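You operate a simulated robot arm through the tools that you are given. There is no shell and no other tool.

The job below is to be done with a simulated robot arm. You get a single attempt, and the scene is never put back.

## Task
Close the counter drawer. Then put the blue cloth on top of the large box on the top of the workbench. Then put one of the steel brackets from the counter top on the lower shelf of the shelf unit. Then put the white hose end on the middle of the workbench. Then take the white cap and put it on the white dish. Then fetch the grey post and set it on the white tile. Then turn the bender knob to on. Then take the loose valve on the top of the workbench and put it away on the ledge of the pipe bench. The order counts. Set down upright: white hose end, white cap, grey post.

Only the result counts: the job must be done as asked and must still hold three seconds after the hand-in. Knocking over, shifting, dropping, spilling or breaking anything else fails it. Lids that push on must go on centred and level and be pressed home; caps that screw on are set level and turned clockwise until they are tight. Flat cloth is picked up by pressing the open fingertips on it (5 to 10 N) and closing them slowly along it; thin cloth reads only 2 to 8 mm in the jaws.

## Robot
A 6-joint arm with a four-finger gripper on a trunk, on a base that drives. Base frame: it is fixed to the floor where the robot stands at the start and does not move with it; the origin is under the middle of the robot, x ahead of it, y to its left, z up; the surface under the hand at the start is at about z = 0.88. Units: m, degrees, N and s.
With the tool pointing down near the work surface it reaches from about 0.28 to 0.7 m from the robot's upright axis, wherever it stands. Its first joint turns from -166.0 to 166.0 degrees. Places, roughly: bender knob [0.8, 3.1, 0.9]; blue cloth (12x8x4 cm) [0.2, -0.7, 0.9]; counter drawer [0.4, -0.2, 0.7]; grey post (5x5x5 cm) [0.7, 2.9, 0.9]; large box (20x15x11 cm) [0.7, 3.6, 0.9]; ledge of the pipe bench (146x12 cm) [0.34, 4.68, 0.8]; loose valve (4x6x10 cm) [0.8, 3.5, 0.9]; lower shelf of the shelf unit [1.2, -0.3, 0.5]; middle of the workbench (34x22 cm) [0.72, 2.74, 0.84]; steel bracket (6x10x3 cm) [-0.2, -0.6, 0.9]; white cap (5x5x5 cm) [1, 2.9, 0.9]; white dish (10x10x2 cm) [0.7, 3.1, 0.9]; white hose end (5x4x7 cm) [1.2, 2.2, 0.9]; white tile (10x10x1 cm) [0.8, 3.3, 0.9]. Payload 3.43 kg.
The TCP is the grasp point between the finger pads, 0.03 m short of the fingertips. In the tool frame z runs along the fingers and y along their closing line. Largest opening 0.12 m; the body of the gripper starts 0.085 m behind the TCP.
Orientation is told as [roll, pitch, yaw] about the base's x, y, z axes, in that order, counted from this pose: with the fingers straight down and closing along the base's y, the tool's x points along the base's -x, its y along +y and its z along -z.

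## Interface
- The arm moves only by the tool servo_tool. Its argument "steps" is a list of rows, each an object of numbers (a shift or turn left out is 0, a gripper value left out holds the last): "dx", "dy", "dz": the shift along the tool's x, y, z in units of 50 mm (1.0 is 50 mm); "wx", "wy", "wz": the turn, a rotation vector about the tool's x, y, z in units of 4 degrees (1.0 is 4 degrees); "gripper": the finger opening in m, from 0 to 0.12. In form: [{"dx": .., "dy": .., "dz": .., "wx": .., "wy": .., "wz": .., "gripper": ..}, ...]. A call has 1 to 20 rows; each row shifts and turns the commanded pose from where the row before left it, along the tool's axes as they then stand. A call with a number of a shift or a turn outside -1 to 1 is refused whole. A row lasts 0.2 s, in which the tool goes at most 0.05 m and 8.6 degrees; a call with a longer step from one row to the next is refused whole, and so is a gripper value outside its range. Where a pose cannot be reached the arm comes as near as it can. A force on the tool above 40 N (or 10 N above the force at the start of the call, whichever is more), or a blocked arm, ends the call early, and 0.2 s more pass. Each finger halts on what it meets, pressing with about 21 N; the grip force reading is that of the motor and also rises with nothing between the fingers. The clock runs only during rows and for 0.2 s after the last one: add rows that do not move to give the fingers time. The reply holds the time, the measured pose of the TCP, the force on the tool along the base axes, the opening and the grip force, in the units named above and with some noise, with the torque about the TCP (base axes, N m) and any sound that the robot's microphone picked up.
- Cameras (640 x 400 px; columns grow to the right, rows downward): "scene" is now at [0.0049, 0.0911, 1.6709]; the picture's right is [-0.94, -0.35, 0.00], its down [-0.31, 0.85, -0.42] and it looks along [0.15, -0.40, -0.91] (base axes); focal length 262 px, centre (320, 200). "wrist" rides on the gripper at [0.071, -0.017, -0.121] in the tool frame; the picture's right is [0.23, 0.97, 0.00], its down [-0.81, 0.19, -0.55] and it looks along [-0.54, 0.13, 0.83] (tool axes); focal length 275 px, centre (320, 200). There is no depth. A picture from a camera that has moved, and an enlarged one, comes with that camera's place and axes in the base frame and with its lens. The place of the scene camera against the robot may be out by one fixed shift of up to 0.012 m in any direction.
- get_image(camera): a new picture of that camera. The clock stands still meanwhile.
- lift_body(by): slides the trunk up (or, below 0, down) by that many m; the arm and the scene camera ride with it, the base frame stays. It gives what a move gives, with no picture.
- base_move(legs): drives the robot by 1 to 6 legs, each [ahead, left, turn to the left] in m, m and degrees, along the robot's own axes; the way and the turn of a leg run together, so that a leg with both is an arc; at most 1.5 m and 180 degrees a leg. The arm and the cameras ride along, it lands a little off, and it stops where it bumps. It gives what a move gives.
- pan_tilt(pan, tilt): turns the head with the scene camera to pan (to the left, within 120 degrees either way) and tilt (down, from -29 to 69), counted from straight ahead of the robot. It gives what a move gives.
- inspect(camera, box): a new picture of the part [left, top, right, bottom] of that camera's present view, enlarged. The clock stands still meanwhile.
- job_done(): hands the job in; it is judged then, once.

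Nothing tells you exact positions but the pictures and the camera data. Unless the task says otherwise, let go and move clear before handing in.

The tools are called after "Emit:" as name(argument=value, ...) on one line, values as JSON. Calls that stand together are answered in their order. servo_tool: Moves the arm, as the interface text tells. Its arguments: {"type":"object","properties":{"steps":{"type":"array","items":{"type":"object","properties":{"dx":{"type":"number"},"dy":{"type":"number"},"dz":{"type":"number"},"wx":{"type":"number"},"wy":{"type":"number"},"wz":{"type":"number"},"gripper":{"type":"number"}}}}},"required":["steps"]} The other tools are called the same way: lift_body (by) slides the trunk up or down; base_move (legs) drives the base; pan_tilt (pan, tilt) turns the head that bears the scene camera; get_image (camera) takes a picture; inspect (camera, box) takes an enlarged picture of a part of a camera's view; job_done () hands the job in.

At the start:

```text
t: 0.0
position: [0.2678, -0.3104, 1.0958]
tool_rot: [0.1, -0.1, 0.0]
contact_force: [0.7, -0.5, -0.1]
torque: [-0.02, 0.0, 0.02]
opening: 0.1199
gripper_force: 0.0
trunk travel left (down, up): [-0.2, 0.24]
robot x, y, heading: [-0.0031, 0.0009, 0.0]
head pan, tilt: [-69.7, 65.1]
```

scene: 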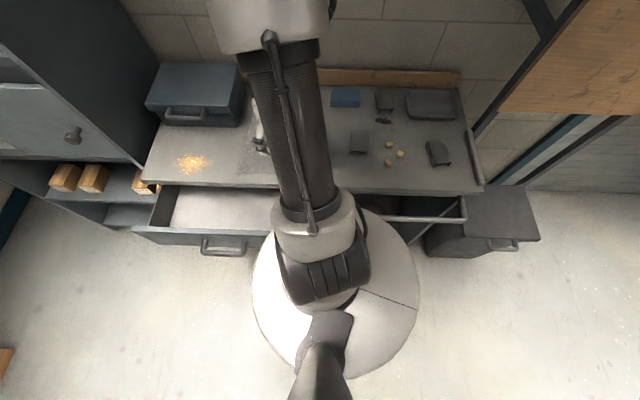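
wrist: 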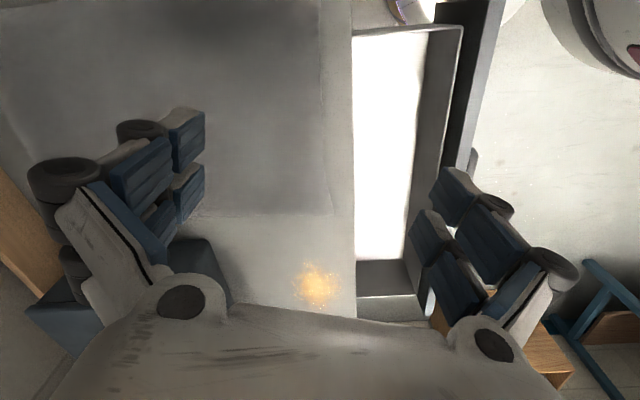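

I see the counter on the robot's right with its drawer pulled open, the blue cloth near the back edge, and several dark parts on the right half. First I'll take a closer look at the counter before I move anything.

Emit:
inspect(camera="scene", box=[300, 60, 500, 200])

Emit:
inspect(camera="scene", box=[100, 140, 300, 280])

```text
2.86 times, centred on (400, 130) of scene
camera zoom: at [0.0049, 0.0911, 1.6709], right [-0.94, -0.35, 0.0], down [-0.31, 0.85, -0.42], along [0.15, -0.4, -0.91], focal length 748 px, centre (91, 400)
```

zoom: 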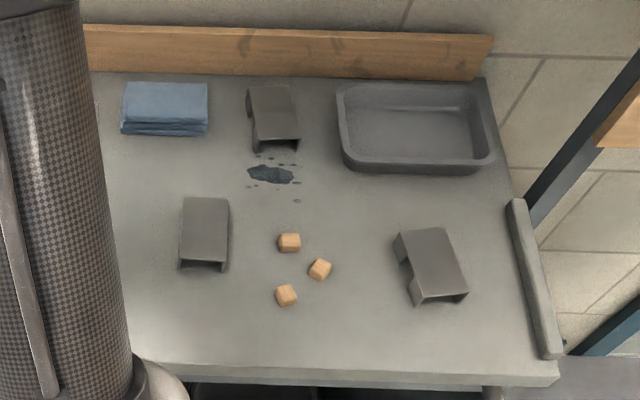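

```text
2.86 times, centred on (200, 210) of scene
camera zoom: at [0.0049, 0.0911, 1.6709], right [-0.94, -0.35, 0.0], down [-0.31, 0.85, -0.42], along [0.15, -0.4, -0.91], focal length 748 px, centre (663, 171)
```

zoom: 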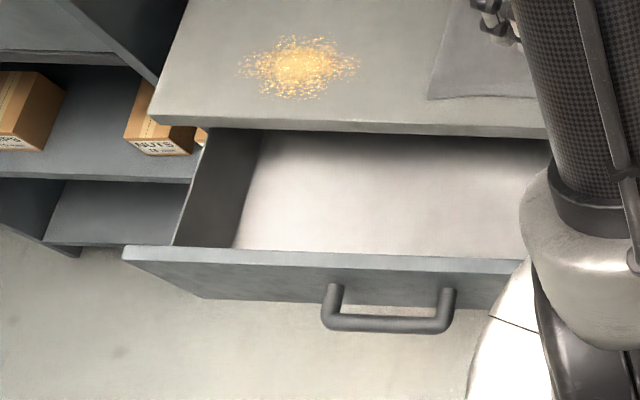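

The brackets are inverted U-channels, the cloth is a folded stack, and the drawer has a bar handle. I'll now look toward the shelf unit, straight ahead, and toward the workbench on the left.

Emit:
pan_tilt(pan=-20, tilt=35)

Emit:
get_image(camera="scene")

Emit:
pan_tilt(pan=60, tilt=20)

Emit:
get_image(camera="scene")

Emit:
pan_tilt(pan=100, tilt=15)

Emit:
get_image(camera="scene")

```text
t: 1.2
position: [0.2667, -0.3094, 1.0958]
tool_rot: [0.1, -0.1, 0.0]
contact_force: [0.7, -0.5, 0.8]
torque: [-0.02, 0.04, -0.03]
opening: 0.1203
gripper_force: 0.1
trunk travel left (down, up): [-0.2, 0.24]
robot x, y, heading: [0.0024, 0.0024, -0.0]
head pan, tilt: [-20.0, 35.0]
```

```text
taken
camera scene: at [0.0666, 0.1178, 1.7108], right [-0.34, -0.94, 0.0], down [-0.54, 0.2, -0.82], along [0.77, -0.28, -0.57], focal length 262 px, centre (320, 200)
```

scene: 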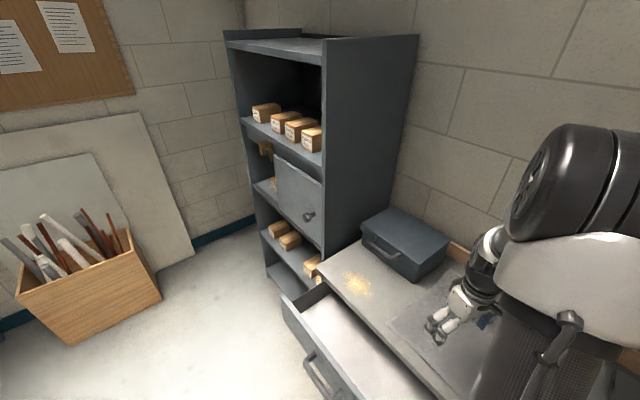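

```text
t: 2.7
position: [0.2664, -0.3107, 1.096]
tool_rot: [0.0, -0.1, 0.0]
contact_force: [-0.5, -0.5, 0.5]
torque: [0.01, 0.01, 0.02]
opening: 0.1199
gripper_force: 0.0
trunk travel left (down, up): [-0.2, 0.24]
robot x, y, heading: [-0.0007, -0.0024, -0.2]
head pan, tilt: [60.0, 20.0]
```

```text
taken
camera scene: at [0.0305, 0.2286, 1.7346], right [0.87, -0.5, 0.0], down [-0.17, -0.3, -0.94], along [0.47, 0.81, -0.34], focal length 262 px, centre (320, 200)
```

scene: 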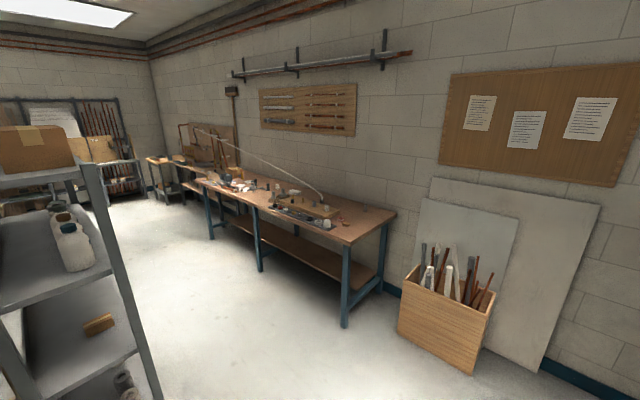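

```text
t: 3.8
position: [0.2654, -0.3102, 1.0953]
tool_rot: [0.0, 0.0, 0.1]
contact_force: [1.0, 0.0, 0.1]
torque: [-0.01, 0.0, -0.02]
opening: 0.1197
gripper_force: 0.1
trunk travel left (down, up): [-0.2, 0.24]
robot x, y, heading: [-0.0008, -0.0011, 0.0]
head pan, tilt: [100.0, 15.0]
```

```text
taken
camera scene: at [-0.0322, 0.24, 1.7428], right [0.98, 0.17, 0.0], down [0.04, -0.26, -0.97], along [-0.17, 0.95, -0.26], focal length 262 px, centre (320, 200)
```

scene: 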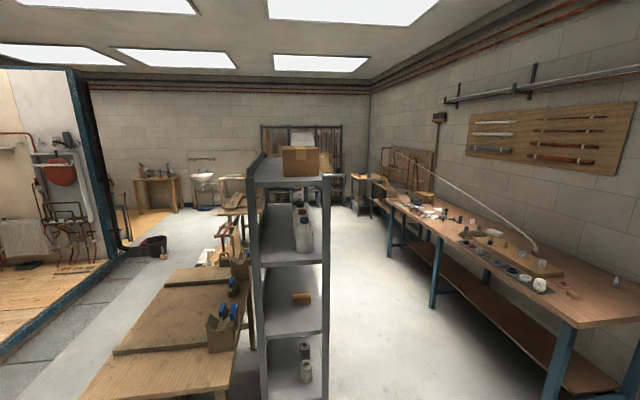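

The workbench runs along the far wall on the left, the shelf unit is ahead right of the counter, and a free aisle lies between. I'll zoom in on the workbench and then the shelf unit.

Emit:
inspect(camera="scene", box=[370, 130, 640, 300])

Emit:
pan_tilt(pan=70, tilt=25)

Emit:
inspect(camera="scene", box=[200, 100, 420, 240])

Emit:
pan_tilt(pan=-25, tilt=40)

Emit:
inspect(camera="scene", box=[200, 60, 480, 240])

```text
2.35 times, centred on (505, 215) of scene
camera zoom: at [-0.0322, 0.24, 1.7428], right [0.98, 0.17, 0.0], down [0.04, -0.26, -0.97], along [-0.17, 0.95, -0.26], focal length 616 px, centre (-115, 165)
```

zoom: 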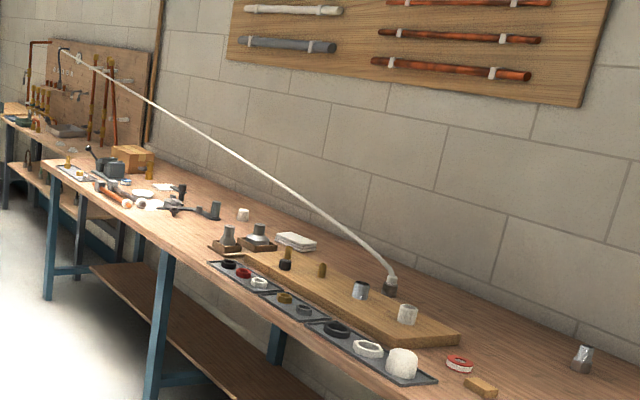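

```text
t: 4.7
position: [0.2673, -0.3103, 1.0966]
tool_rot: [-0.1, 0.0, 0.0]
contact_force: [-0.1, -0.1, -0.9]
torque: [0.01, -0.03, 0.05]
opening: 0.1199
gripper_force: 0.1
trunk travel left (down, up): [-0.2, 0.24]
robot x, y, heading: [-0.0009, -0.005, -0.2]
head pan, tilt: [70.0, 25.0]
```

```text
2.86 times, centred on (310, 170) of scene
camera zoom: at [0.0153, 0.2346, 1.7266], right [0.94, -0.34, 0.0], down [-0.14, -0.4, -0.91], along [0.31, 0.85, -0.42], focal length 748 px, centre (349, 286)
```

zoom: 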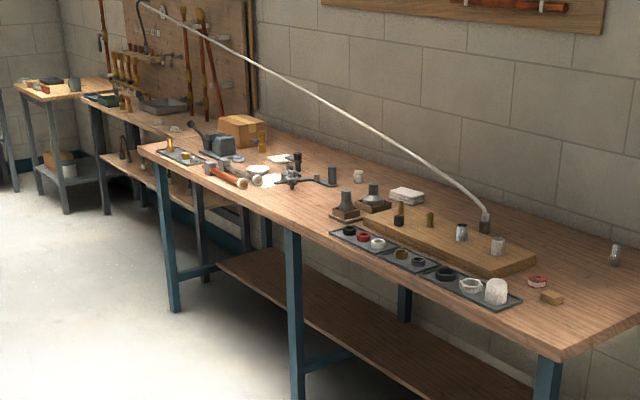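

```text
t: 6.4
position: [0.2661, -0.3102, 1.0962]
tool_rot: [0.0, 0.0, 0.0]
contact_force: [0.5, -0.8, 0.9]
torque: [-0.01, 0.03, -0.02]
opening: 0.12
gripper_force: 0.0
trunk travel left (down, up): [-0.2, 0.24]
robot x, y, heading: [0.0011, -0.0012, -0.2]
head pan, tilt: [-25.0, 40.0]
```

```text
2.22 times, centred on (340, 150) of scene
camera zoom: at [0.061, 0.1122, 1.7033], right [-0.42, -0.91, 0.0], down [-0.58, 0.27, -0.77], along [0.69, -0.32, -0.64], focal length 582 px, centre (276, 311)
```

zoom: 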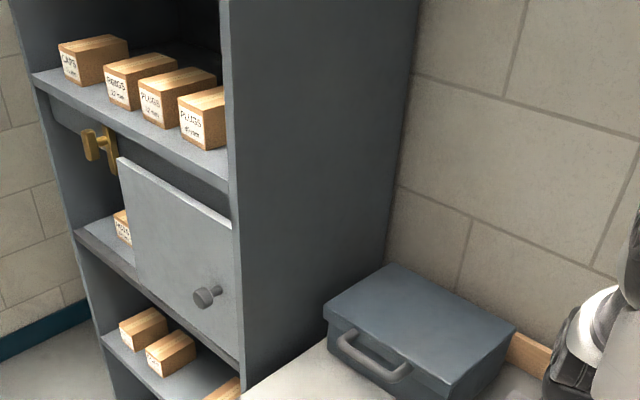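

The drawer front stands about 15 cm out from the counter edge, and the counter is turned about 18° from the base axes. The handle is near [0.42, 0.0, 0.72]. I'll close the fingers, turn the tool so its camera faces away from the counter, and move in front of the handle, staying high.

Emit:
servo_tool(steps=[{"wz": 1, "gripper": 0.0}, {"wz": 1}, {"wz": 1}, {"wz": 1}, {"wz": 1}, {"wz": 1}, {"wz": 1}, {"wz": 1}, {"wz": 1}, {"wz": 1}, {"wz": 1}, {"wz": 1}, {"wz": 1}, {"wz": 1}, {"wz": 1}, {"wz": 1}, {"wz": 1}, {"wz": 1}])

Emit:
servo_tool(steps=[{"dx": 0.743, "dy": 0.604}, {"dx": 0.743, "dy": 0.604}, {"dx": 0.743, "dy": 0.604}, {"dx": 0.743, "dy": 0.604}, {"dx": 0.743, "dy": 0.604}, {"dx": 0.743, "dy": 0.604}, {"dx": 0.743, "dy": 0.604}, {"dx": 0.743, "dy": 0.604}, {}])

Emit:
get_image(camera="wrist")

Emit:
pan_tilt(pan=-40, tilt=65)

Emit:
get_image(camera="scene")

```text
t: 10.2
position: [0.2662, -0.3091, 1.0957]
tool_rot: [0.1, 0.0, -72.1]
contact_force: [0.1, 0.0, 0.2]
torque: [0.04, -0.05, 0.03]
opening: 0.0001
gripper_force: 21.1
trunk travel left (down, up): [-0.2, 0.24]
robot x, y, heading: [0.0021, -0.0007, 0.3]
head pan, tilt: [-25.0, 40.0]
```

```text
t: 12.2
position: [0.4026, 0.0459, 1.095]
tool_rot: [0.0, -0.1, -72.1]
contact_force: [-0.2, -0.9, -0.6]
torque: [0.03, 0.02, 0.02]
opening: 0.0
gripper_force: 21.1
trunk travel left (down, up): [-0.2, 0.24]
robot x, y, heading: [-0.002, -0.003, 0.1]
head pan, tilt: [-25.0, 40.0]
```

```text
taken
camera wrist: at [0.3659, 0.1089, 1.2168], right [0.85, 0.52, 0.0], down [0.43, -0.71, 0.55], along [0.29, -0.47, -0.83], focal length 275 px, centre (320, 200)
```

wrist: 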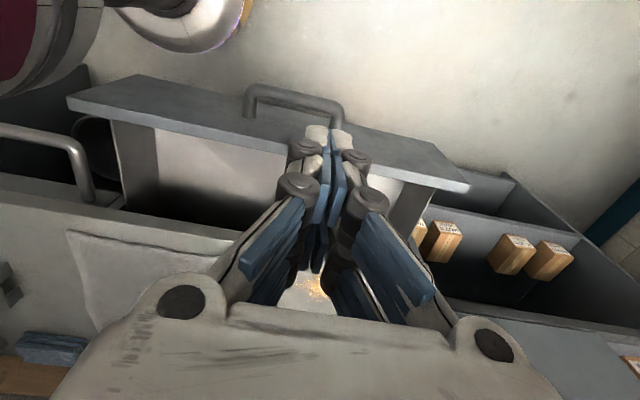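

```text
t: 13.1
position: [0.4029, 0.0466, 1.0953]
tool_rot: [0.0, 0.0, -72.0]
contact_force: [0.0, -0.3, 0.3]
torque: [-0.03, 0.0, -0.01]
opening: 0.0
gripper_force: 20.6
trunk travel left (down, up): [-0.2, 0.24]
robot x, y, heading: [-0.0007, -0.0034, 0.0]
head pan, tilt: [-40.0, 65.0]
```

```text
taken
camera scene: at [0.0305, 0.109, 1.671], right [-0.64, -0.77, 0.0], down [-0.69, 0.58, -0.42], along [0.32, -0.27, -0.91], focal length 262 px, centre (320, 200)
```

scene: 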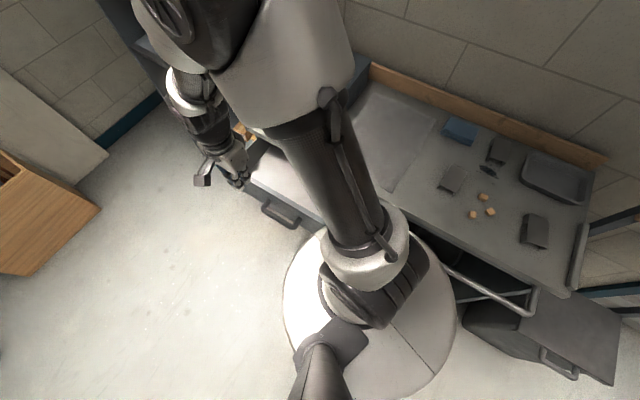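

The handle looks to be at about z 0.75, with its bar about 5 cm out from the drawer face and centred on the drawer. I'll go down with closed fingers just outside the bar.

Emit:
servo_tool(steps=[{"dx": 0.3, "dy": -0.49}, {"dz": 1}, {"dz": 1}, {"dz": 1}, {"dz": 1}, {"dz": 1}, {"dz": 1}, {"dz": 0.9}, {}, {}])

Emit:
get_image(camera="wrist")

Emit:
get_image(camera="scene")

```text
t: 15.3
position: [0.3734, 0.0509, 0.7502]
tool_rot: [0.0, 0.1, -72.0]
contact_force: [0.9, 0.0, -0.3]
torque: [0.04, -0.01, 0.0]
opening: 0.0001
gripper_force: 21.4
trunk travel left (down, up): [-0.2, 0.24]
robot x, y, heading: [-0.0018, -0.0001, -0.1]
head pan, tilt: [-40.0, 65.0]
```

```text
taken
camera wrist: at [0.3358, 0.1141, 0.8711], right [0.85, 0.52, 0.0], down [0.43, -0.71, 0.55], along [0.29, -0.47, -0.83], focal length 275 px, centre (320, 200)
```

wrist: 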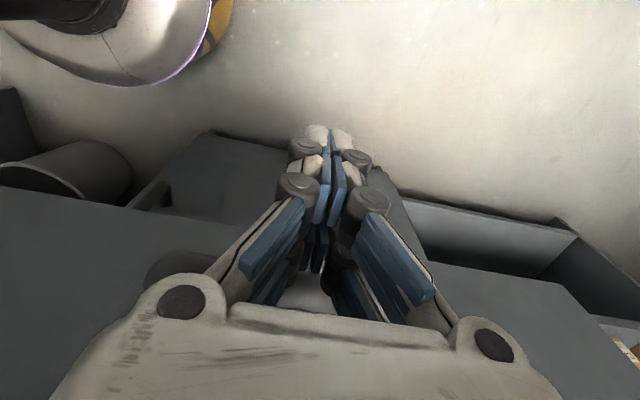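

```text
taken
camera scene: at [0.0305, 0.109, 1.671], right [-0.64, -0.77, 0.0], down [-0.69, 0.58, -0.42], along [0.32, -0.27, -0.91], focal length 262 px, centre (320, 200)
```

scene: 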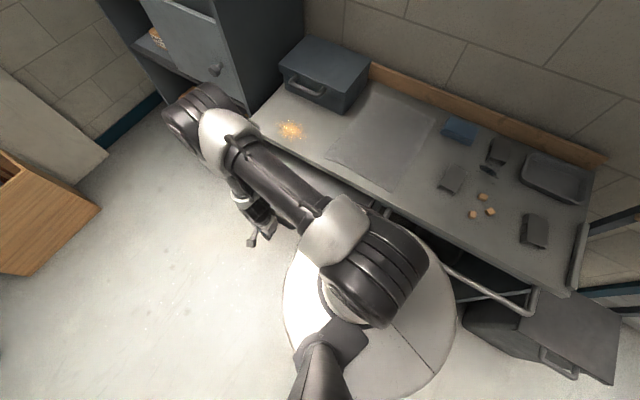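

The fingers are in front of the handle bar with nothing touching. Now I'll push along the drawer's closing direction and watch the force.

Emit:
servo_tool(steps=[{"dx": -0.4}, {"dx": -0.4}, {"dx": -0.3}, {"dx": -0.3}, {"dx": -0.3}, {"dx": -0.3}, {"dx": -0.3}, {"dx": -0.3}, {}])

Emit:
get_image(camera="wrist")

Emit:
get_image(camera="scene")

```text
t: 17.3
position: [0.4155, -0.0704, 0.7517]
tool_rot: [0.0, 0.0, -72.1]
contact_force: [0.5, -0.7, -0.7]
torque: [0.0, -0.01, 0.03]
opening: 0.0001
gripper_force: 33.7
trunk travel left (down, up): [-0.2, 0.24]
robot x, y, heading: [-0.0006, 0.0022, 0.0]
head pan, tilt: [-40.0, 65.0]
```

```text
taken
camera wrist: at [0.3786, -0.0078, 0.8724], right [0.85, 0.52, 0.0], down [0.43, -0.71, 0.55], along [0.29, -0.47, -0.83], focal length 275 px, centre (320, 200)
```

wrist: 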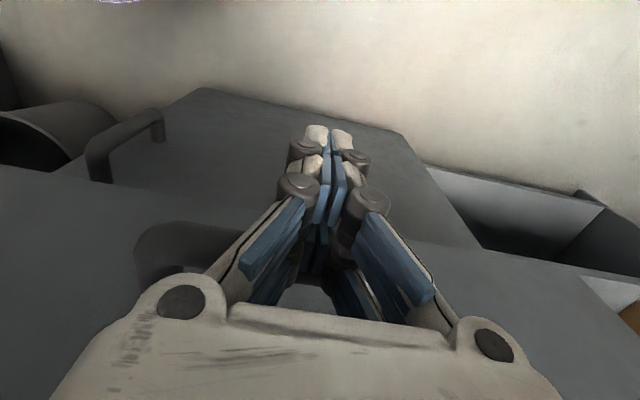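

```text
taken
camera scene: at [0.0304, 0.1092, 1.6709], right [-0.64, -0.77, 0.0], down [-0.69, 0.58, -0.42], along [0.32, -0.27, -0.91], focal length 262 px, centre (320, 200)
```

scene: 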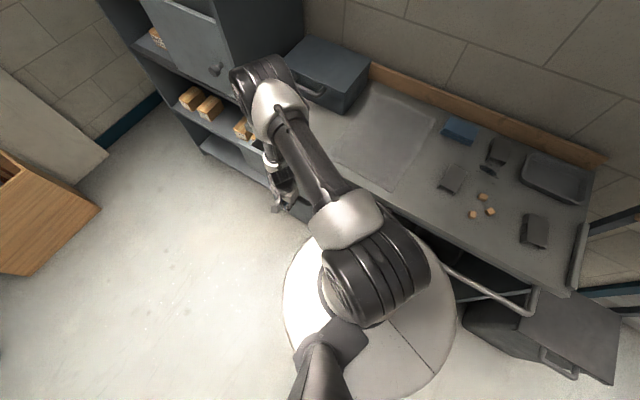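

The fingers are on the handle bar and the drawer is moving in. I'll keep pushing until it stops.

Emit:
servo_tool(steps=[{"dx": -0.3}, {"dx": -0.3}, {"dx": -0.3}, {"dx": -0.2}, {}])

Emit:
get_image(camera="wrist")

Emit:
get_image(camera="scene")

```text
t: 18.5
position: [0.4345, -0.1225, 0.751]
tool_rot: [-0.1, 0.0, -72.0]
contact_force: [-0.3, -0.6, -0.1]
torque: [0.03, -0.01, -0.02]
opening: 0.0002
gripper_force: 33.7
trunk travel left (down, up): [-0.2, 0.24]
robot x, y, heading: [-0.0004, 0.0014, 0.0]
head pan, tilt: [-40.0, 65.0]
```

```text
taken
camera wrist: at [0.3959, -0.0605, 0.8712], right [0.85, 0.52, 0.0], down [0.43, -0.71, 0.55], along [0.29, -0.47, -0.83], focal length 275 px, centre (320, 200)
```

wrist: 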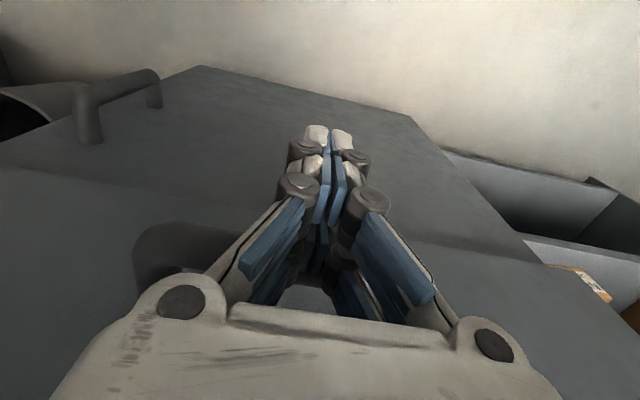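

```text
taken
camera scene: at [0.0304, 0.109, 1.6709], right [-0.64, -0.77, 0.0], down [-0.69, 0.58, -0.42], along [0.32, -0.27, -0.91], focal length 262 px, centre (320, 200)
```

scene: 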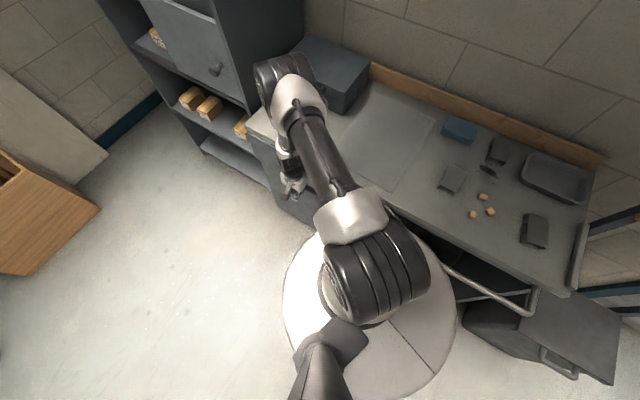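

The drawer is nearly shut, and the handle is staying right behind the fingers. I'll continue in small steps until it meets its stop.

Emit:
servo_tool(steps=[{"dx": -0.12}, {"dx": -0.12}, {"dx": -0.12}, {"dx": -0.12}, {"dx": -0.12}, {"dx": -0.12}, {}])

Emit:
get_image(camera="wrist")

Emit:
get_image(camera="scene")

```text
t: 19.7
position: [0.4377, -0.141, 0.7495]
tool_rot: [-0.7, 0.5, -71.4]
contact_force: [-1.2, 13.3, 1.3]
torque: [-0.35, 0.1, 0.12]
opening: 0.0061
gripper_force: 33.1
trunk travel left (down, up): [-0.2, 0.24]
robot x, y, heading: [-0.0023, 0.0021, 0.0]
head pan, tilt: [-40.0, 65.0]
stopped in row 5: the force on the tool passed its limit at 46 N (the readings are from after the stop); the commanded pose is now the measured one
```

```text
taken
camera wrist: at [0.4008, -0.0797, 0.8716], right [0.85, 0.53, -0.01], down [0.45, -0.71, 0.54], along [0.28, -0.47, -0.84], focal length 275 px, centre (320, 200)
```

wrist: 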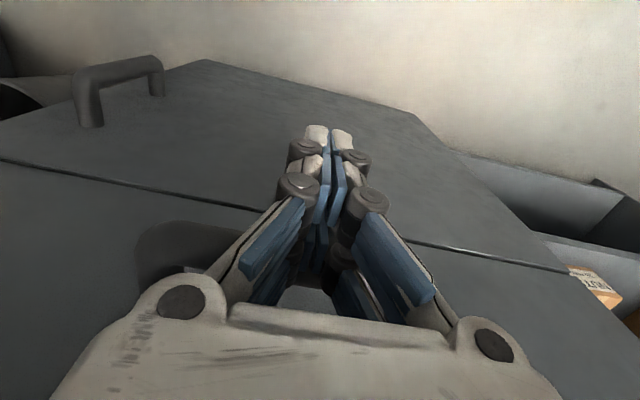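

```text
taken
camera scene: at [0.0299, 0.1098, 1.671], right [-0.64, -0.77, 0.0], down [-0.7, 0.58, -0.42], along [0.32, -0.27, -0.91], focal length 262 px, centre (320, 200)
```

scene: 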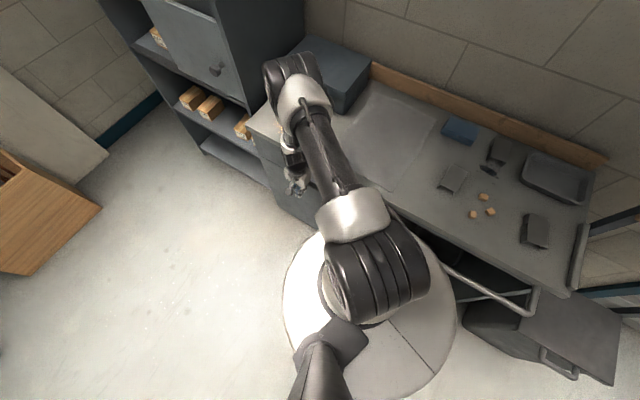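

The drawer has stopped against its stop and its face is flush with the cabinet, with only a thin seam left. I'll back off and rise, then check how close the base can drive to the counter.

Emit:
servo_tool(steps=[{"dx": 0.3}, {"dx": 0.5}, {"dx": 0.6}, {"dz": -1}, {"dz": -1}, {"dz": -1}, {"dz": -1}, {"dz": -1}, {"dz": -1}, {"dz": -1}, {"dz": -1}, {"dz": -0.6}, {}])

Emit:
pan_tilt(pan=-60, tilt=60)

Emit:
get_image(camera="scene")

Emit:
get_image(camera="wrist")

Emit:
pan_tilt(pan=-110, tilt=60)

Emit:
get_image(camera="scene")

```text
t: 22.5
position: [0.4194, -0.0774, 1.1804]
tool_rot: [-0.5, 0.5, -71.5]
contact_force: [-0.4, -0.4, 0.3]
torque: [-0.01, 0.01, 0.02]
opening: 0.0002
gripper_force: 33.5
trunk travel left (down, up): [-0.2, 0.24]
robot x, y, heading: [-0.007, 0.0014, 0.1]
head pan, tilt: [-40.0, 65.0]
```

```text
t: 23.3
position: [0.4202, -0.0771, 1.1806]
tool_rot: [-0.5, 0.4, -71.7]
contact_force: [0.3, 0.3, -1.0]
torque: [0.0, -0.03, 0.01]
opening: 0.0
gripper_force: 33.7
trunk travel left (down, up): [-0.2, 0.24]
robot x, y, heading: [-0.0014, -0.0027, -0.2]
head pan, tilt: [-60.0, 60.0]
```

```text
taken
camera scene: at [0.0172, 0.091, 1.6765], right [-0.86, -0.5, 0.0], down [-0.44, 0.75, -0.5], along [0.25, -0.43, -0.87], focal length 262 px, centre (320, 200)
```

scene: 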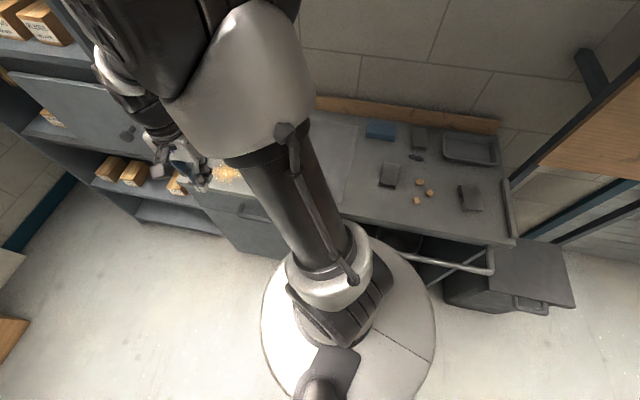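

```text
taken
camera wrist: at [0.3829, -0.016, 1.3026], right [0.85, 0.53, -0.01], down [0.44, -0.71, 0.55], along [0.28, -0.47, -0.84], focal length 275 px, centre (320, 200)
```

wrist: 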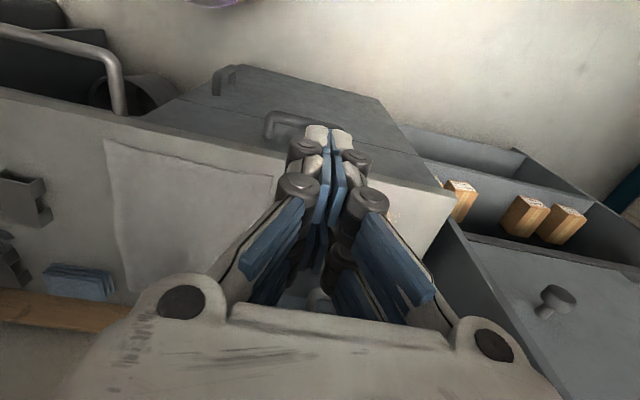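

```text
t: 24.5
position: [0.4215, -0.077, 1.1819]
tool_rot: [-0.4, 0.3, -71.6]
contact_force: [0.1, 0.6, -0.3]
torque: [-0.02, -0.04, -0.01]
opening: 0.0
gripper_force: 33.7
trunk travel left (down, up): [-0.2, 0.24]
robot x, y, heading: [-0.0003, 0.0012, -0.0]
head pan, tilt: [-110.0, 60.0]
```

```text
taken
camera scene: at [-0.039, 0.0859, 1.6765], right [-0.94, 0.34, 0.0], down [0.29, 0.81, -0.5], along [-0.17, -0.47, -0.87], focal length 262 px, centre (320, 200)
```

scene: 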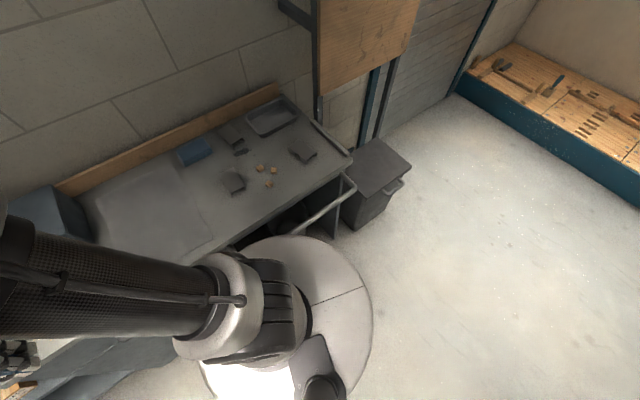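

The drawer is closed flush. The whole room looks turned about 18° from the base frame, so I'll turn the robot 18° left to line up with it and move about 7 cm closer to the counter. That brings the cloth within reach.

Emit:
base_move(legs=[[0, 0, 18], [0, -0.07, 0]])

Emit:
pan_tilt(pan=-90, tilt=55)

Emit:
get_image(camera="scene")

Emit:
get_image(camera="wrist")

```text
t: 26.5
position: [0.4463, -0.0121, 1.1812]
tool_rot: [-0.4, 0.4, -53.5]
contact_force: [0.2, -1.2, 0.2]
torque: [0.02, -0.01, -0.02]
opening: 0.0002
gripper_force: 33.1
trunk travel left (down, up): [-0.2, 0.24]
robot x, y, heading: [0.0215, -0.0676, 18.2]
head pan, tilt: [-110.0, 60.0]
```

```text
t: 27.3
position: [0.4451, -0.0106, 1.1807]
tool_rot: [-0.4, 0.5, -53.5]
contact_force: [-0.6, -0.8, -0.2]
torque: [0.02, -0.01, -0.01]
opening: 0.0002
gripper_force: 33.7
trunk travel left (down, up): [-0.2, 0.24]
robot x, y, heading: [0.0248, -0.0648, 17.9]
head pan, tilt: [-90.0, 55.0]
```

```text
taken
camera scene: at [-0.0146, 0.0002, 1.6826], right [-0.95, -0.31, 0.0], down [-0.25, 0.78, -0.57], along [0.18, -0.54, -0.82], focal length 262 px, centre (320, 200)
```

scene: 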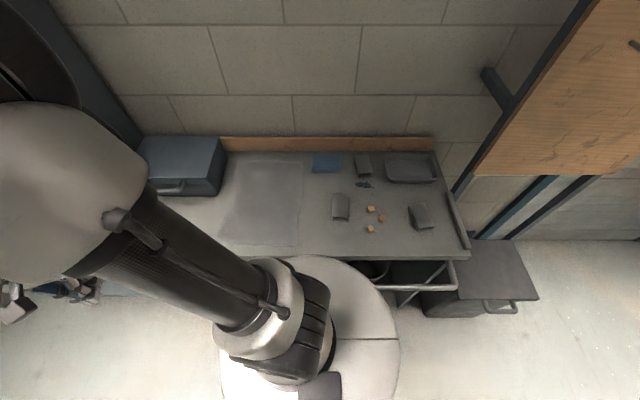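

```text
taken
camera wrist: at [0.3909, 0.0367, 1.3026], right [0.65, 0.76, -0.01], down [0.64, -0.54, 0.55], along [0.41, -0.36, -0.84], focal length 275 px, centre (320, 200)
```

wrist: 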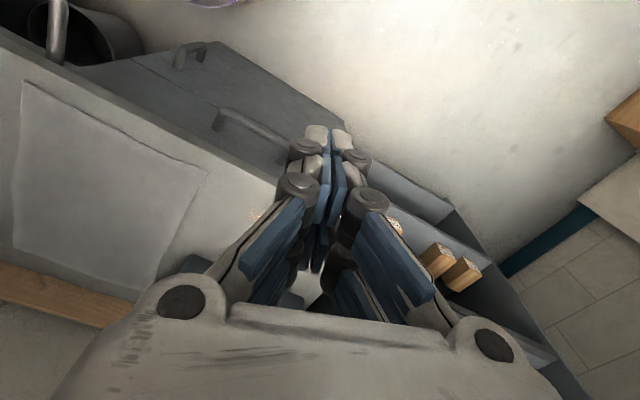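

The counter edge is now level in the picture, so the robot lines up with the room. I'll zoom in on the cloth and brackets to pin down their places.

Emit:
inspect(camera="scene", box=[300, 140, 460, 240])

```text
4.00 times, centred on (380, 190) of scene
camera zoom: at [-0.0146, 0.0002, 1.6826], right [-0.95, -0.31, 0.0], down [-0.25, 0.78, -0.57], along [0.18, -0.54, -0.82], focal length 1047 px, centre (80, 240)
```

zoom: 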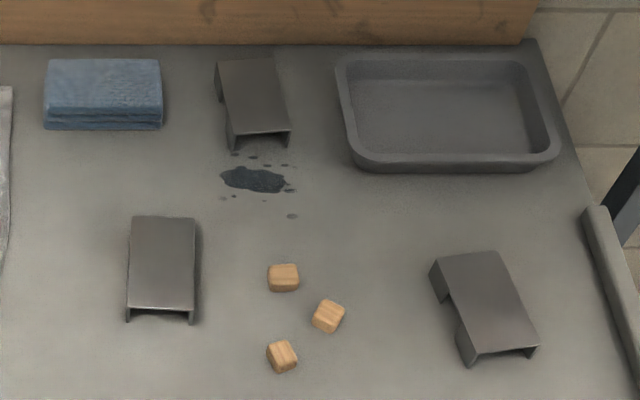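

Cloth: centre about 0.65 m from the robot's axis. I'll turn the tool so the fingers close along the cloth's short side, open them, and move above it while staying high.

Emit:
servo_tool(steps=[{"wz": -1, "gripper": 0.12}, {"wz": -1}, {"wz": -1}, {"wz": -1}, {"wz": -1}, {"wz": -1}, {"wz": -1}, {"wz": -1}, {"wz": -1}, {"wz": -1}, {"wz": -1}, {"wz": -1}, {"wz": -1}, {"wz": -1}, {"wz": -1}, {"wz": -1}, {"wz": -1}, {"wz": -0.88}, {}])

Emit:
servo_tool(steps=[{"dx": 0.5725, "dy": -0.71}, {"dx": 0.5725, "dy": -0.71}, {"dx": 0.5725, "dy": -0.71}, {"dx": 0.5725, "dy": -0.71}, {"dx": 0.5725, "dy": -0.71}, {"dx": 0.5725, "dy": -0.71}, {"dx": 0.5725, "dy": -0.71}, {"dx": 0.5725, "dy": -0.71}, {"dx": 0.5725, "dy": -0.71}, {"dx": 0.5725, "dy": -0.71}, {"dx": 0.5725, "dy": -0.71}, {"dx": 0.5725, "dy": -0.71}, {"dx": 0.5725, "dy": -0.71}, {"dx": 0.5725, "dy": -0.71}, {"dx": 0.5725, "dy": -0.71}, {"dx": 0.5725, "dy": -0.71}, {}])

Emit:
get_image(camera="wrist")

Emit:
get_image(camera="scene")

```text
t: 31.3
position: [0.4466, -0.0097, 1.1811]
tool_rot: [0.2, 0.5, 18.1]
contact_force: [-0.9, -0.9, -0.2]
torque: [0.02, -0.01, 0.02]
opening: 0.1196
gripper_force: 0.0
trunk travel left (down, up): [-0.2, 0.24]
robot x, y, heading: [0.0219, -0.0661, 18.3]
head pan, tilt: [-90.0, 55.0]
```

```text
t: 34.9
position: [0.1863, -0.6897, 1.1849]
tool_rot: [0.2, 0.6, 18.0]
contact_force: [0.4, 0.4, 0.1]
torque: [-0.02, 0.02, -0.03]
opening: 0.1199
gripper_force: 0.0
trunk travel left (down, up): [-0.2, 0.24]
robot x, y, heading: [0.0224, -0.063, 18.0]
head pan, tilt: [-90.0, 55.0]
```

```text
taken
camera wrist: at [0.1244, -0.7286, 1.3061], right [-0.52, 0.85, 0.01], down [0.72, 0.43, 0.55], along [0.46, 0.29, -0.84], focal length 275 px, centre (320, 200)
```

wrist: 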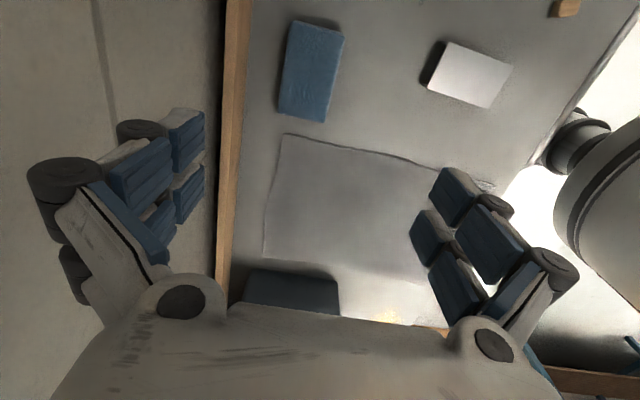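

```text
taken
camera scene: at [-0.0142, 0.0017, 1.6826], right [-0.95, -0.31, 0.0], down [-0.26, 0.78, -0.57], along [0.18, -0.55, -0.82], focal length 262 px, centre (320, 200)
```

scene: 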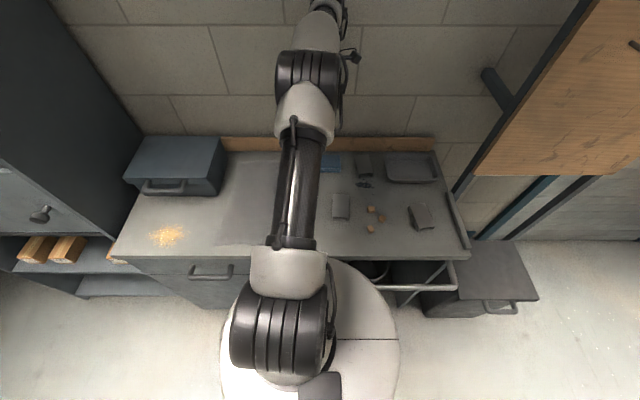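

The wrist camera shows the cloth slightly off from what I estimated with the scene camera. I'll zoom in for a better fix.

Emit:
inspect(camera="wrist", box=[230, 0, 390, 140])

```text
2.86 times, centred on (310, 70) of wrist
camera zoom: at [0.1244, -0.7286, 1.3061], right [-0.52, 0.85, 0.01], down [0.72, 0.43, 0.55], along [0.46, 0.29, -0.84], focal length 786 px, centre (349, 571)
```

zoom: 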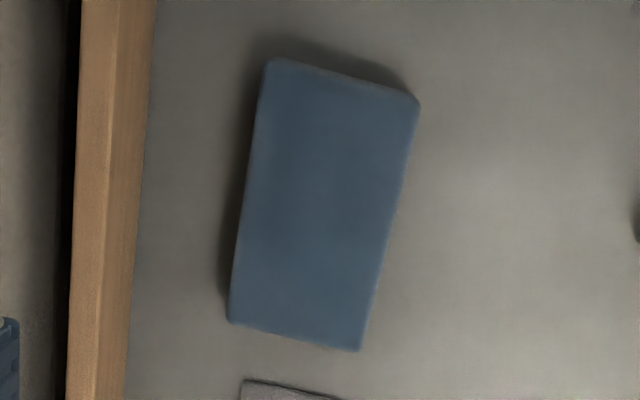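

Measured with the wrist camera, the cloth's centre is 1.0 cm and 1.4 cm off along the two room directions. It's lined up with the fingers. I'll correct the position and the small tilt, then lower to just above grasp height.

Emit:
servo_tool(steps=[{"dx": 0.2, "dy": -0.276, "wx": 0.05, "wy": -0.14}, {}, {"dz": 0.9}, {"dz": 0.9}, {"dz": 0.9}, {"dz": 0.9}, {"dz": 0.5}, {}])

Emit:
get_image(camera="wrist")

```text
t: 36.7
position: [0.1799, -0.7091, 0.9787]
tool_rot: [0.1, 0.0, 18.1]
contact_force: [-0.3, 0.2, -0.1]
torque: [0.0, -0.01, -0.01]
opening: 0.1198
gripper_force: 0.1
trunk travel left (down, up): [-0.2, 0.24]
robot x, y, heading: [0.0207, -0.0663, 18.2]
head pan, tilt: [-90.0, 55.0]
```

```text
taken
camera wrist: at [0.1177, -0.7473, 1.0996], right [-0.52, 0.85, 0.0], down [0.71, 0.43, 0.55], along [0.47, 0.29, -0.83], focal length 275 px, centre (320, 200)
```

wrist: 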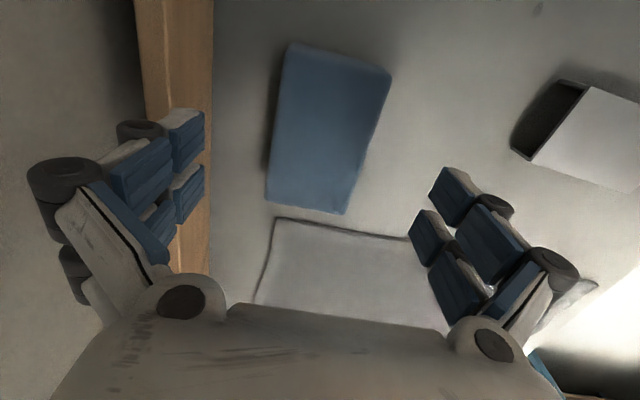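

The fingers are centred over the cloth to within a couple of millimetres. I'll lower until the tips are just above the counter and close slowly.

Emit:
servo_tool(steps=[{"dz": 0.5}, {"dz": 0.4}, {"dz": 0.2}, {"dz": 0.1}, {}])

Emit:
get_image(camera="wrist")

```text
t: 37.9
position: [0.1794, -0.7079, 0.9192]
tool_rot: [0.0, -0.1, 18.1]
contact_force: [0.1, 0.7, 0.3]
torque: [0.01, -0.01, 0.03]
opening: 0.12
gripper_force: 0.1
trunk travel left (down, up): [-0.2, 0.24]
robot x, y, heading: [0.0203, -0.0645, 18.3]
head pan, tilt: [-90.0, 55.0]
```

```text
taken
camera wrist: at [0.1175, -0.7461, 1.0403], right [-0.52, 0.85, 0.0], down [0.71, 0.43, 0.55], along [0.47, 0.29, -0.83], focal length 275 px, centre (320, 200)
```

wrist: 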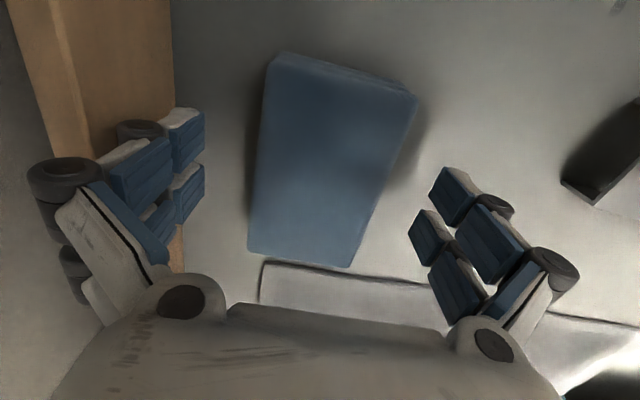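

No contact yet, and the tips are about 9 mm above the counter. I'll go 4 mm lower and close gradually.

Emit:
servo_tool(steps=[{"dz": 0.08}, {"gripper": 0.11}, {"gripper": 0.1}, {"gripper": 0.09}, {"gripper": 0.08}, {"gripper": 0.07}, {"gripper": 0.06}, {"gripper": 0.05}, {"gripper": 0.04}, {"gripper": 0.03}, {}, {}])

Emit:
get_image(camera="wrist")

```text
t: 40.5
position: [0.1807, -0.7066, 0.9144]
tool_rot: [-0.1, 0.1, 18.0]
contact_force: [-0.1, -0.2, 0.9]
torque: [0.06, 0.0, -0.04]
opening: 0.0696
gripper_force: 21.2
trunk travel left (down, up): [-0.2, 0.24]
robot x, y, heading: [0.0209, -0.064, 18.0]
head pan, tilt: [-90.0, 55.0]
```

```text
taken
camera wrist: at [0.1176, -0.7459, 1.0363], right [-0.52, 0.85, 0.0], down [0.71, 0.43, 0.55], along [0.47, 0.29, -0.83], focal length 275 px, centre (320, 200)
```

wrist: 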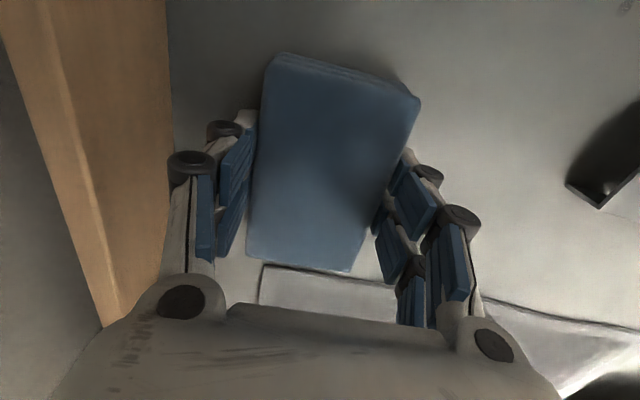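

The cloth is gripped, with the opening held at 70 mm and the grip at 21 N. I'll lift it gently and check that it comes along.

Emit:
servo_tool(steps=[{"dz": -0.2}, {"dz": -0.4}, {"dz": -0.6}, {"dz": -0.8}, {"dz": -0.8}, {"dz": -0.8}, {"dz": -0.8}, {"dz": -0.8}, {}])

Emit:
get_image(camera="wrist")

Emit:
get_image(camera="scene")

```text
t: 42.5
position: [0.1787, -0.7079, 1.1727]
tool_rot: [0.0, 0.0, 18.1]
contact_force: [-0.8, 0.2, 0.3]
torque: [-0.02, 0.01, 0.01]
opening: 0.0299
gripper_force: 0.1
trunk travel left (down, up): [-0.2, 0.24]
robot x, y, heading: [0.0208, -0.064, 18.2]
head pan, tilt: [-90.0, 55.0]
```

```text
taken
camera wrist: at [0.1155, -0.7466, 1.2949], right [-0.52, 0.85, 0.0], down [0.71, 0.43, 0.55], along [0.47, 0.29, -0.83], focal length 275 px, centre (320, 200)
```

wrist: 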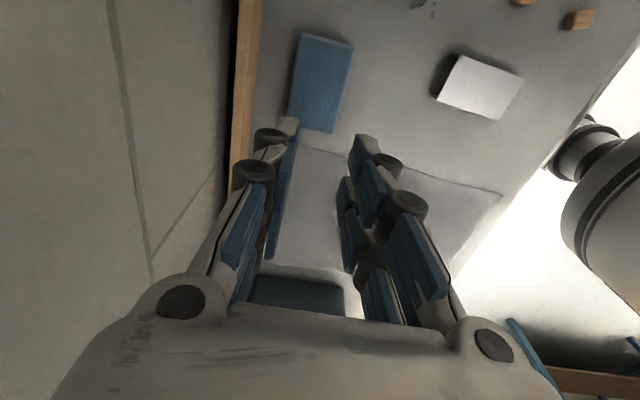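

```text
taken
camera scene: at [-0.0144, 0.0001, 1.6825], right [-0.95, -0.31, 0.0], down [-0.26, 0.78, -0.57], along [0.18, -0.54, -0.82], focal length 262 px, centre (320, 200)
```

scene: 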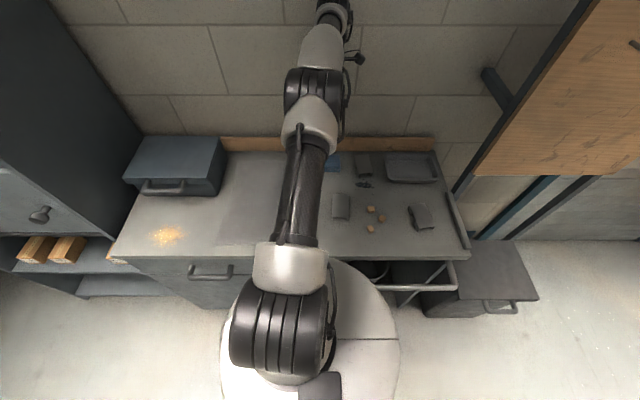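

The cloth stayed on the counter: it slipped out on the lift and the jaws ran on to 30 mm. I'll look at how it lies now before trying the press-and-pinch way.

Emit:
inspect(camera="wrist", box=[230, 0, 390, 140])

Emit:
inspect(camera="scene", box=[300, 140, 460, 240])

```text
2.86 times, centred on (310, 70) of wrist
camera zoom: at [0.1155, -0.7466, 1.2949], right [-0.52, 0.85, 0.0], down [0.71, 0.43, 0.55], along [0.47, 0.29, -0.83], focal length 786 px, centre (349, 571)
```

zoom: 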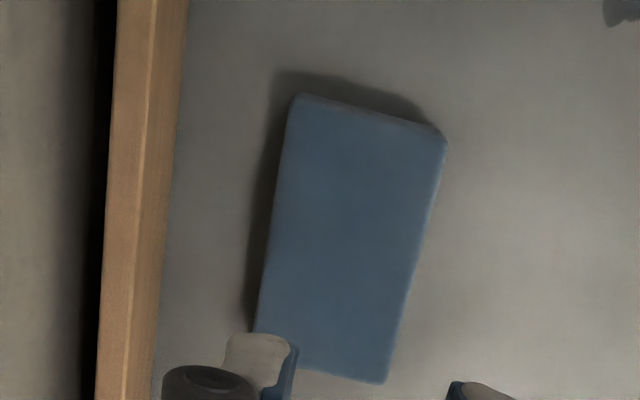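

```text
4.00 times, centred on (380, 190) of scene
camera zoom: at [-0.0144, 0.0001, 1.6825], right [-0.95, -0.31, 0.0], down [-0.26, 0.78, -0.57], along [0.18, -0.54, -0.82], focal length 1047 px, centre (80, 240)
```

zoom: 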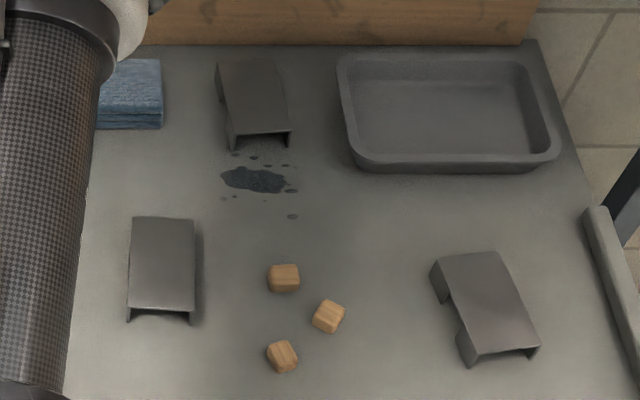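

The cloth lies exactly where it was, so I probably only caught its rounded top edge. I'll open up, go back down and feel for the counter surface so the fingertips take the full height.

Emit:
servo_tool(steps=[{"gripper": 0.12}, {}, {}, {}, {}, {}, {"dz": 0.9}, {"dz": 0.9}, {"dz": 0.9}, {"dz": 0.9}, {"dz": 0.9}, {"dz": 0.4}, {"dz": 0.2}, {}])

Emit:
servo_tool(steps=[{"dz": 0.05}, {"dz": 0.05}, {}])

Emit:
servo_tool(steps=[{"dz": 0.05}, {"dz": 0.05}, {}])

```text
t: 45.5
position: [0.1808, -0.7085, 0.9192]
tool_rot: [0.1, 0.0, 18.0]
contact_force: [0.3, 0.6, 0.4]
torque: [0.02, -0.01, 0.01]
opening: 0.1198
gripper_force: 0.0
trunk travel left (down, up): [-0.2, 0.24]
robot x, y, heading: [0.0251, -0.0669, 18.0]
head pan, tilt: [-90.0, 55.0]
```

```text
t: 46.3
position: [0.1798, -0.708, 0.9131]
tool_rot: [0.0, 0.0, 17.9]
contact_force: [0.5, 0.3, -0.4]
torque: [-0.06, 0.0, 0.01]
opening: 0.12
gripper_force: 0.2
trunk travel left (down, up): [-0.2, 0.24]
robot x, y, heading: [0.0254, -0.0678, 18.2]
head pan, tilt: [-90.0, 55.0]
```

```text
t: 47.1
position: [0.1797, -0.7089, 0.9082]
tool_rot: [0.0, 0.0, 17.9]
contact_force: [0.6, -0.7, -0.6]
torque: [-0.03, 0.05, -0.03]
opening: 0.1198
gripper_force: 0.1
trunk travel left (down, up): [-0.2, 0.24]
robot x, y, heading: [0.0257, -0.0642, 18.1]
head pan, tilt: [-90.0, 55.0]
```

Still no contact with the tips at about z 0.878, so the counter is a bit lower than I assumed. I'll keep feeling downward.

Emit:
servo_tool(steps=[{"dz": 0.05}, {"dz": 0.05}, {}])

Emit:
servo_tool(steps=[{"dz": 0.05}, {"dz": 0.05}, {}])

```text
t: 47.9
position: [0.1808, -0.7079, 0.9041]
tool_rot: [0.0, 0.0, 17.9]
contact_force: [0.1, -0.5, 0.3]
torque: [0.0, 0.0, 0.02]
opening: 0.1202
gripper_force: 0.0
trunk travel left (down, up): [-0.2, 0.24]
robot x, y, heading: [0.0222, -0.0676, 18.2]
head pan, tilt: [-90.0, 55.0]
```

```text
t: 48.7
position: [0.1805, -0.7072, 0.8997]
tool_rot: [0.0, 0.0, 17.9]
contact_force: [0.0, -0.1, -0.1]
torque: [0.03, 0.01, -0.05]
opening: 0.1201
gripper_force: 0.0
trunk travel left (down, up): [-0.2, 0.24]
robot x, y, heading: [0.0223, -0.0661, 18.4]
head pan, tilt: [-90.0, 55.0]
```

Emit:
servo_tool(steps=[{"dz": 0.05}, {"dz": 0.05}, {}])

Emit:
servo_tool(steps=[{"dz": 0.05}, {"dz": 0.05}, {}])

Emit:
get_image(camera="wrist")

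```text
t: 49.5
position: [0.1792, -0.7086, 0.8943]
tool_rot: [0.1, 0.0, 17.9]
contact_force: [0.7, 0.2, -0.2]
torque: [0.0, -0.02, -0.01]
opening: 0.1198
gripper_force: 0.1
trunk travel left (down, up): [-0.2, 0.24]
robot x, y, heading: [0.0247, -0.0654, 18.3]
head pan, tilt: [-90.0, 55.0]
```

```text
t: 50.3
position: [0.18, -0.7087, 0.8894]
tool_rot: [-0.1, 0.0, 18.0]
contact_force: [-0.7, -0.1, -0.4]
torque: [0.0, -0.01, 0.0]
opening: 0.12
gripper_force: 0.0
trunk travel left (down, up): [-0.2, 0.24]
robot x, y, heading: [0.02, -0.0676, 18.4]
head pan, tilt: [-90.0, 55.0]
```

```text
taken
camera wrist: at [0.1173, -0.7467, 1.0108], right [-0.52, 0.85, 0.0], down [0.71, 0.43, 0.55], along [0.47, 0.29, -0.83], focal length 275 px, centre (320, 200)
```

wrist: 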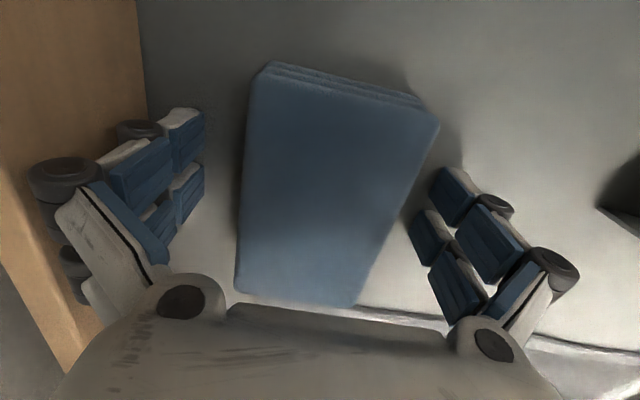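

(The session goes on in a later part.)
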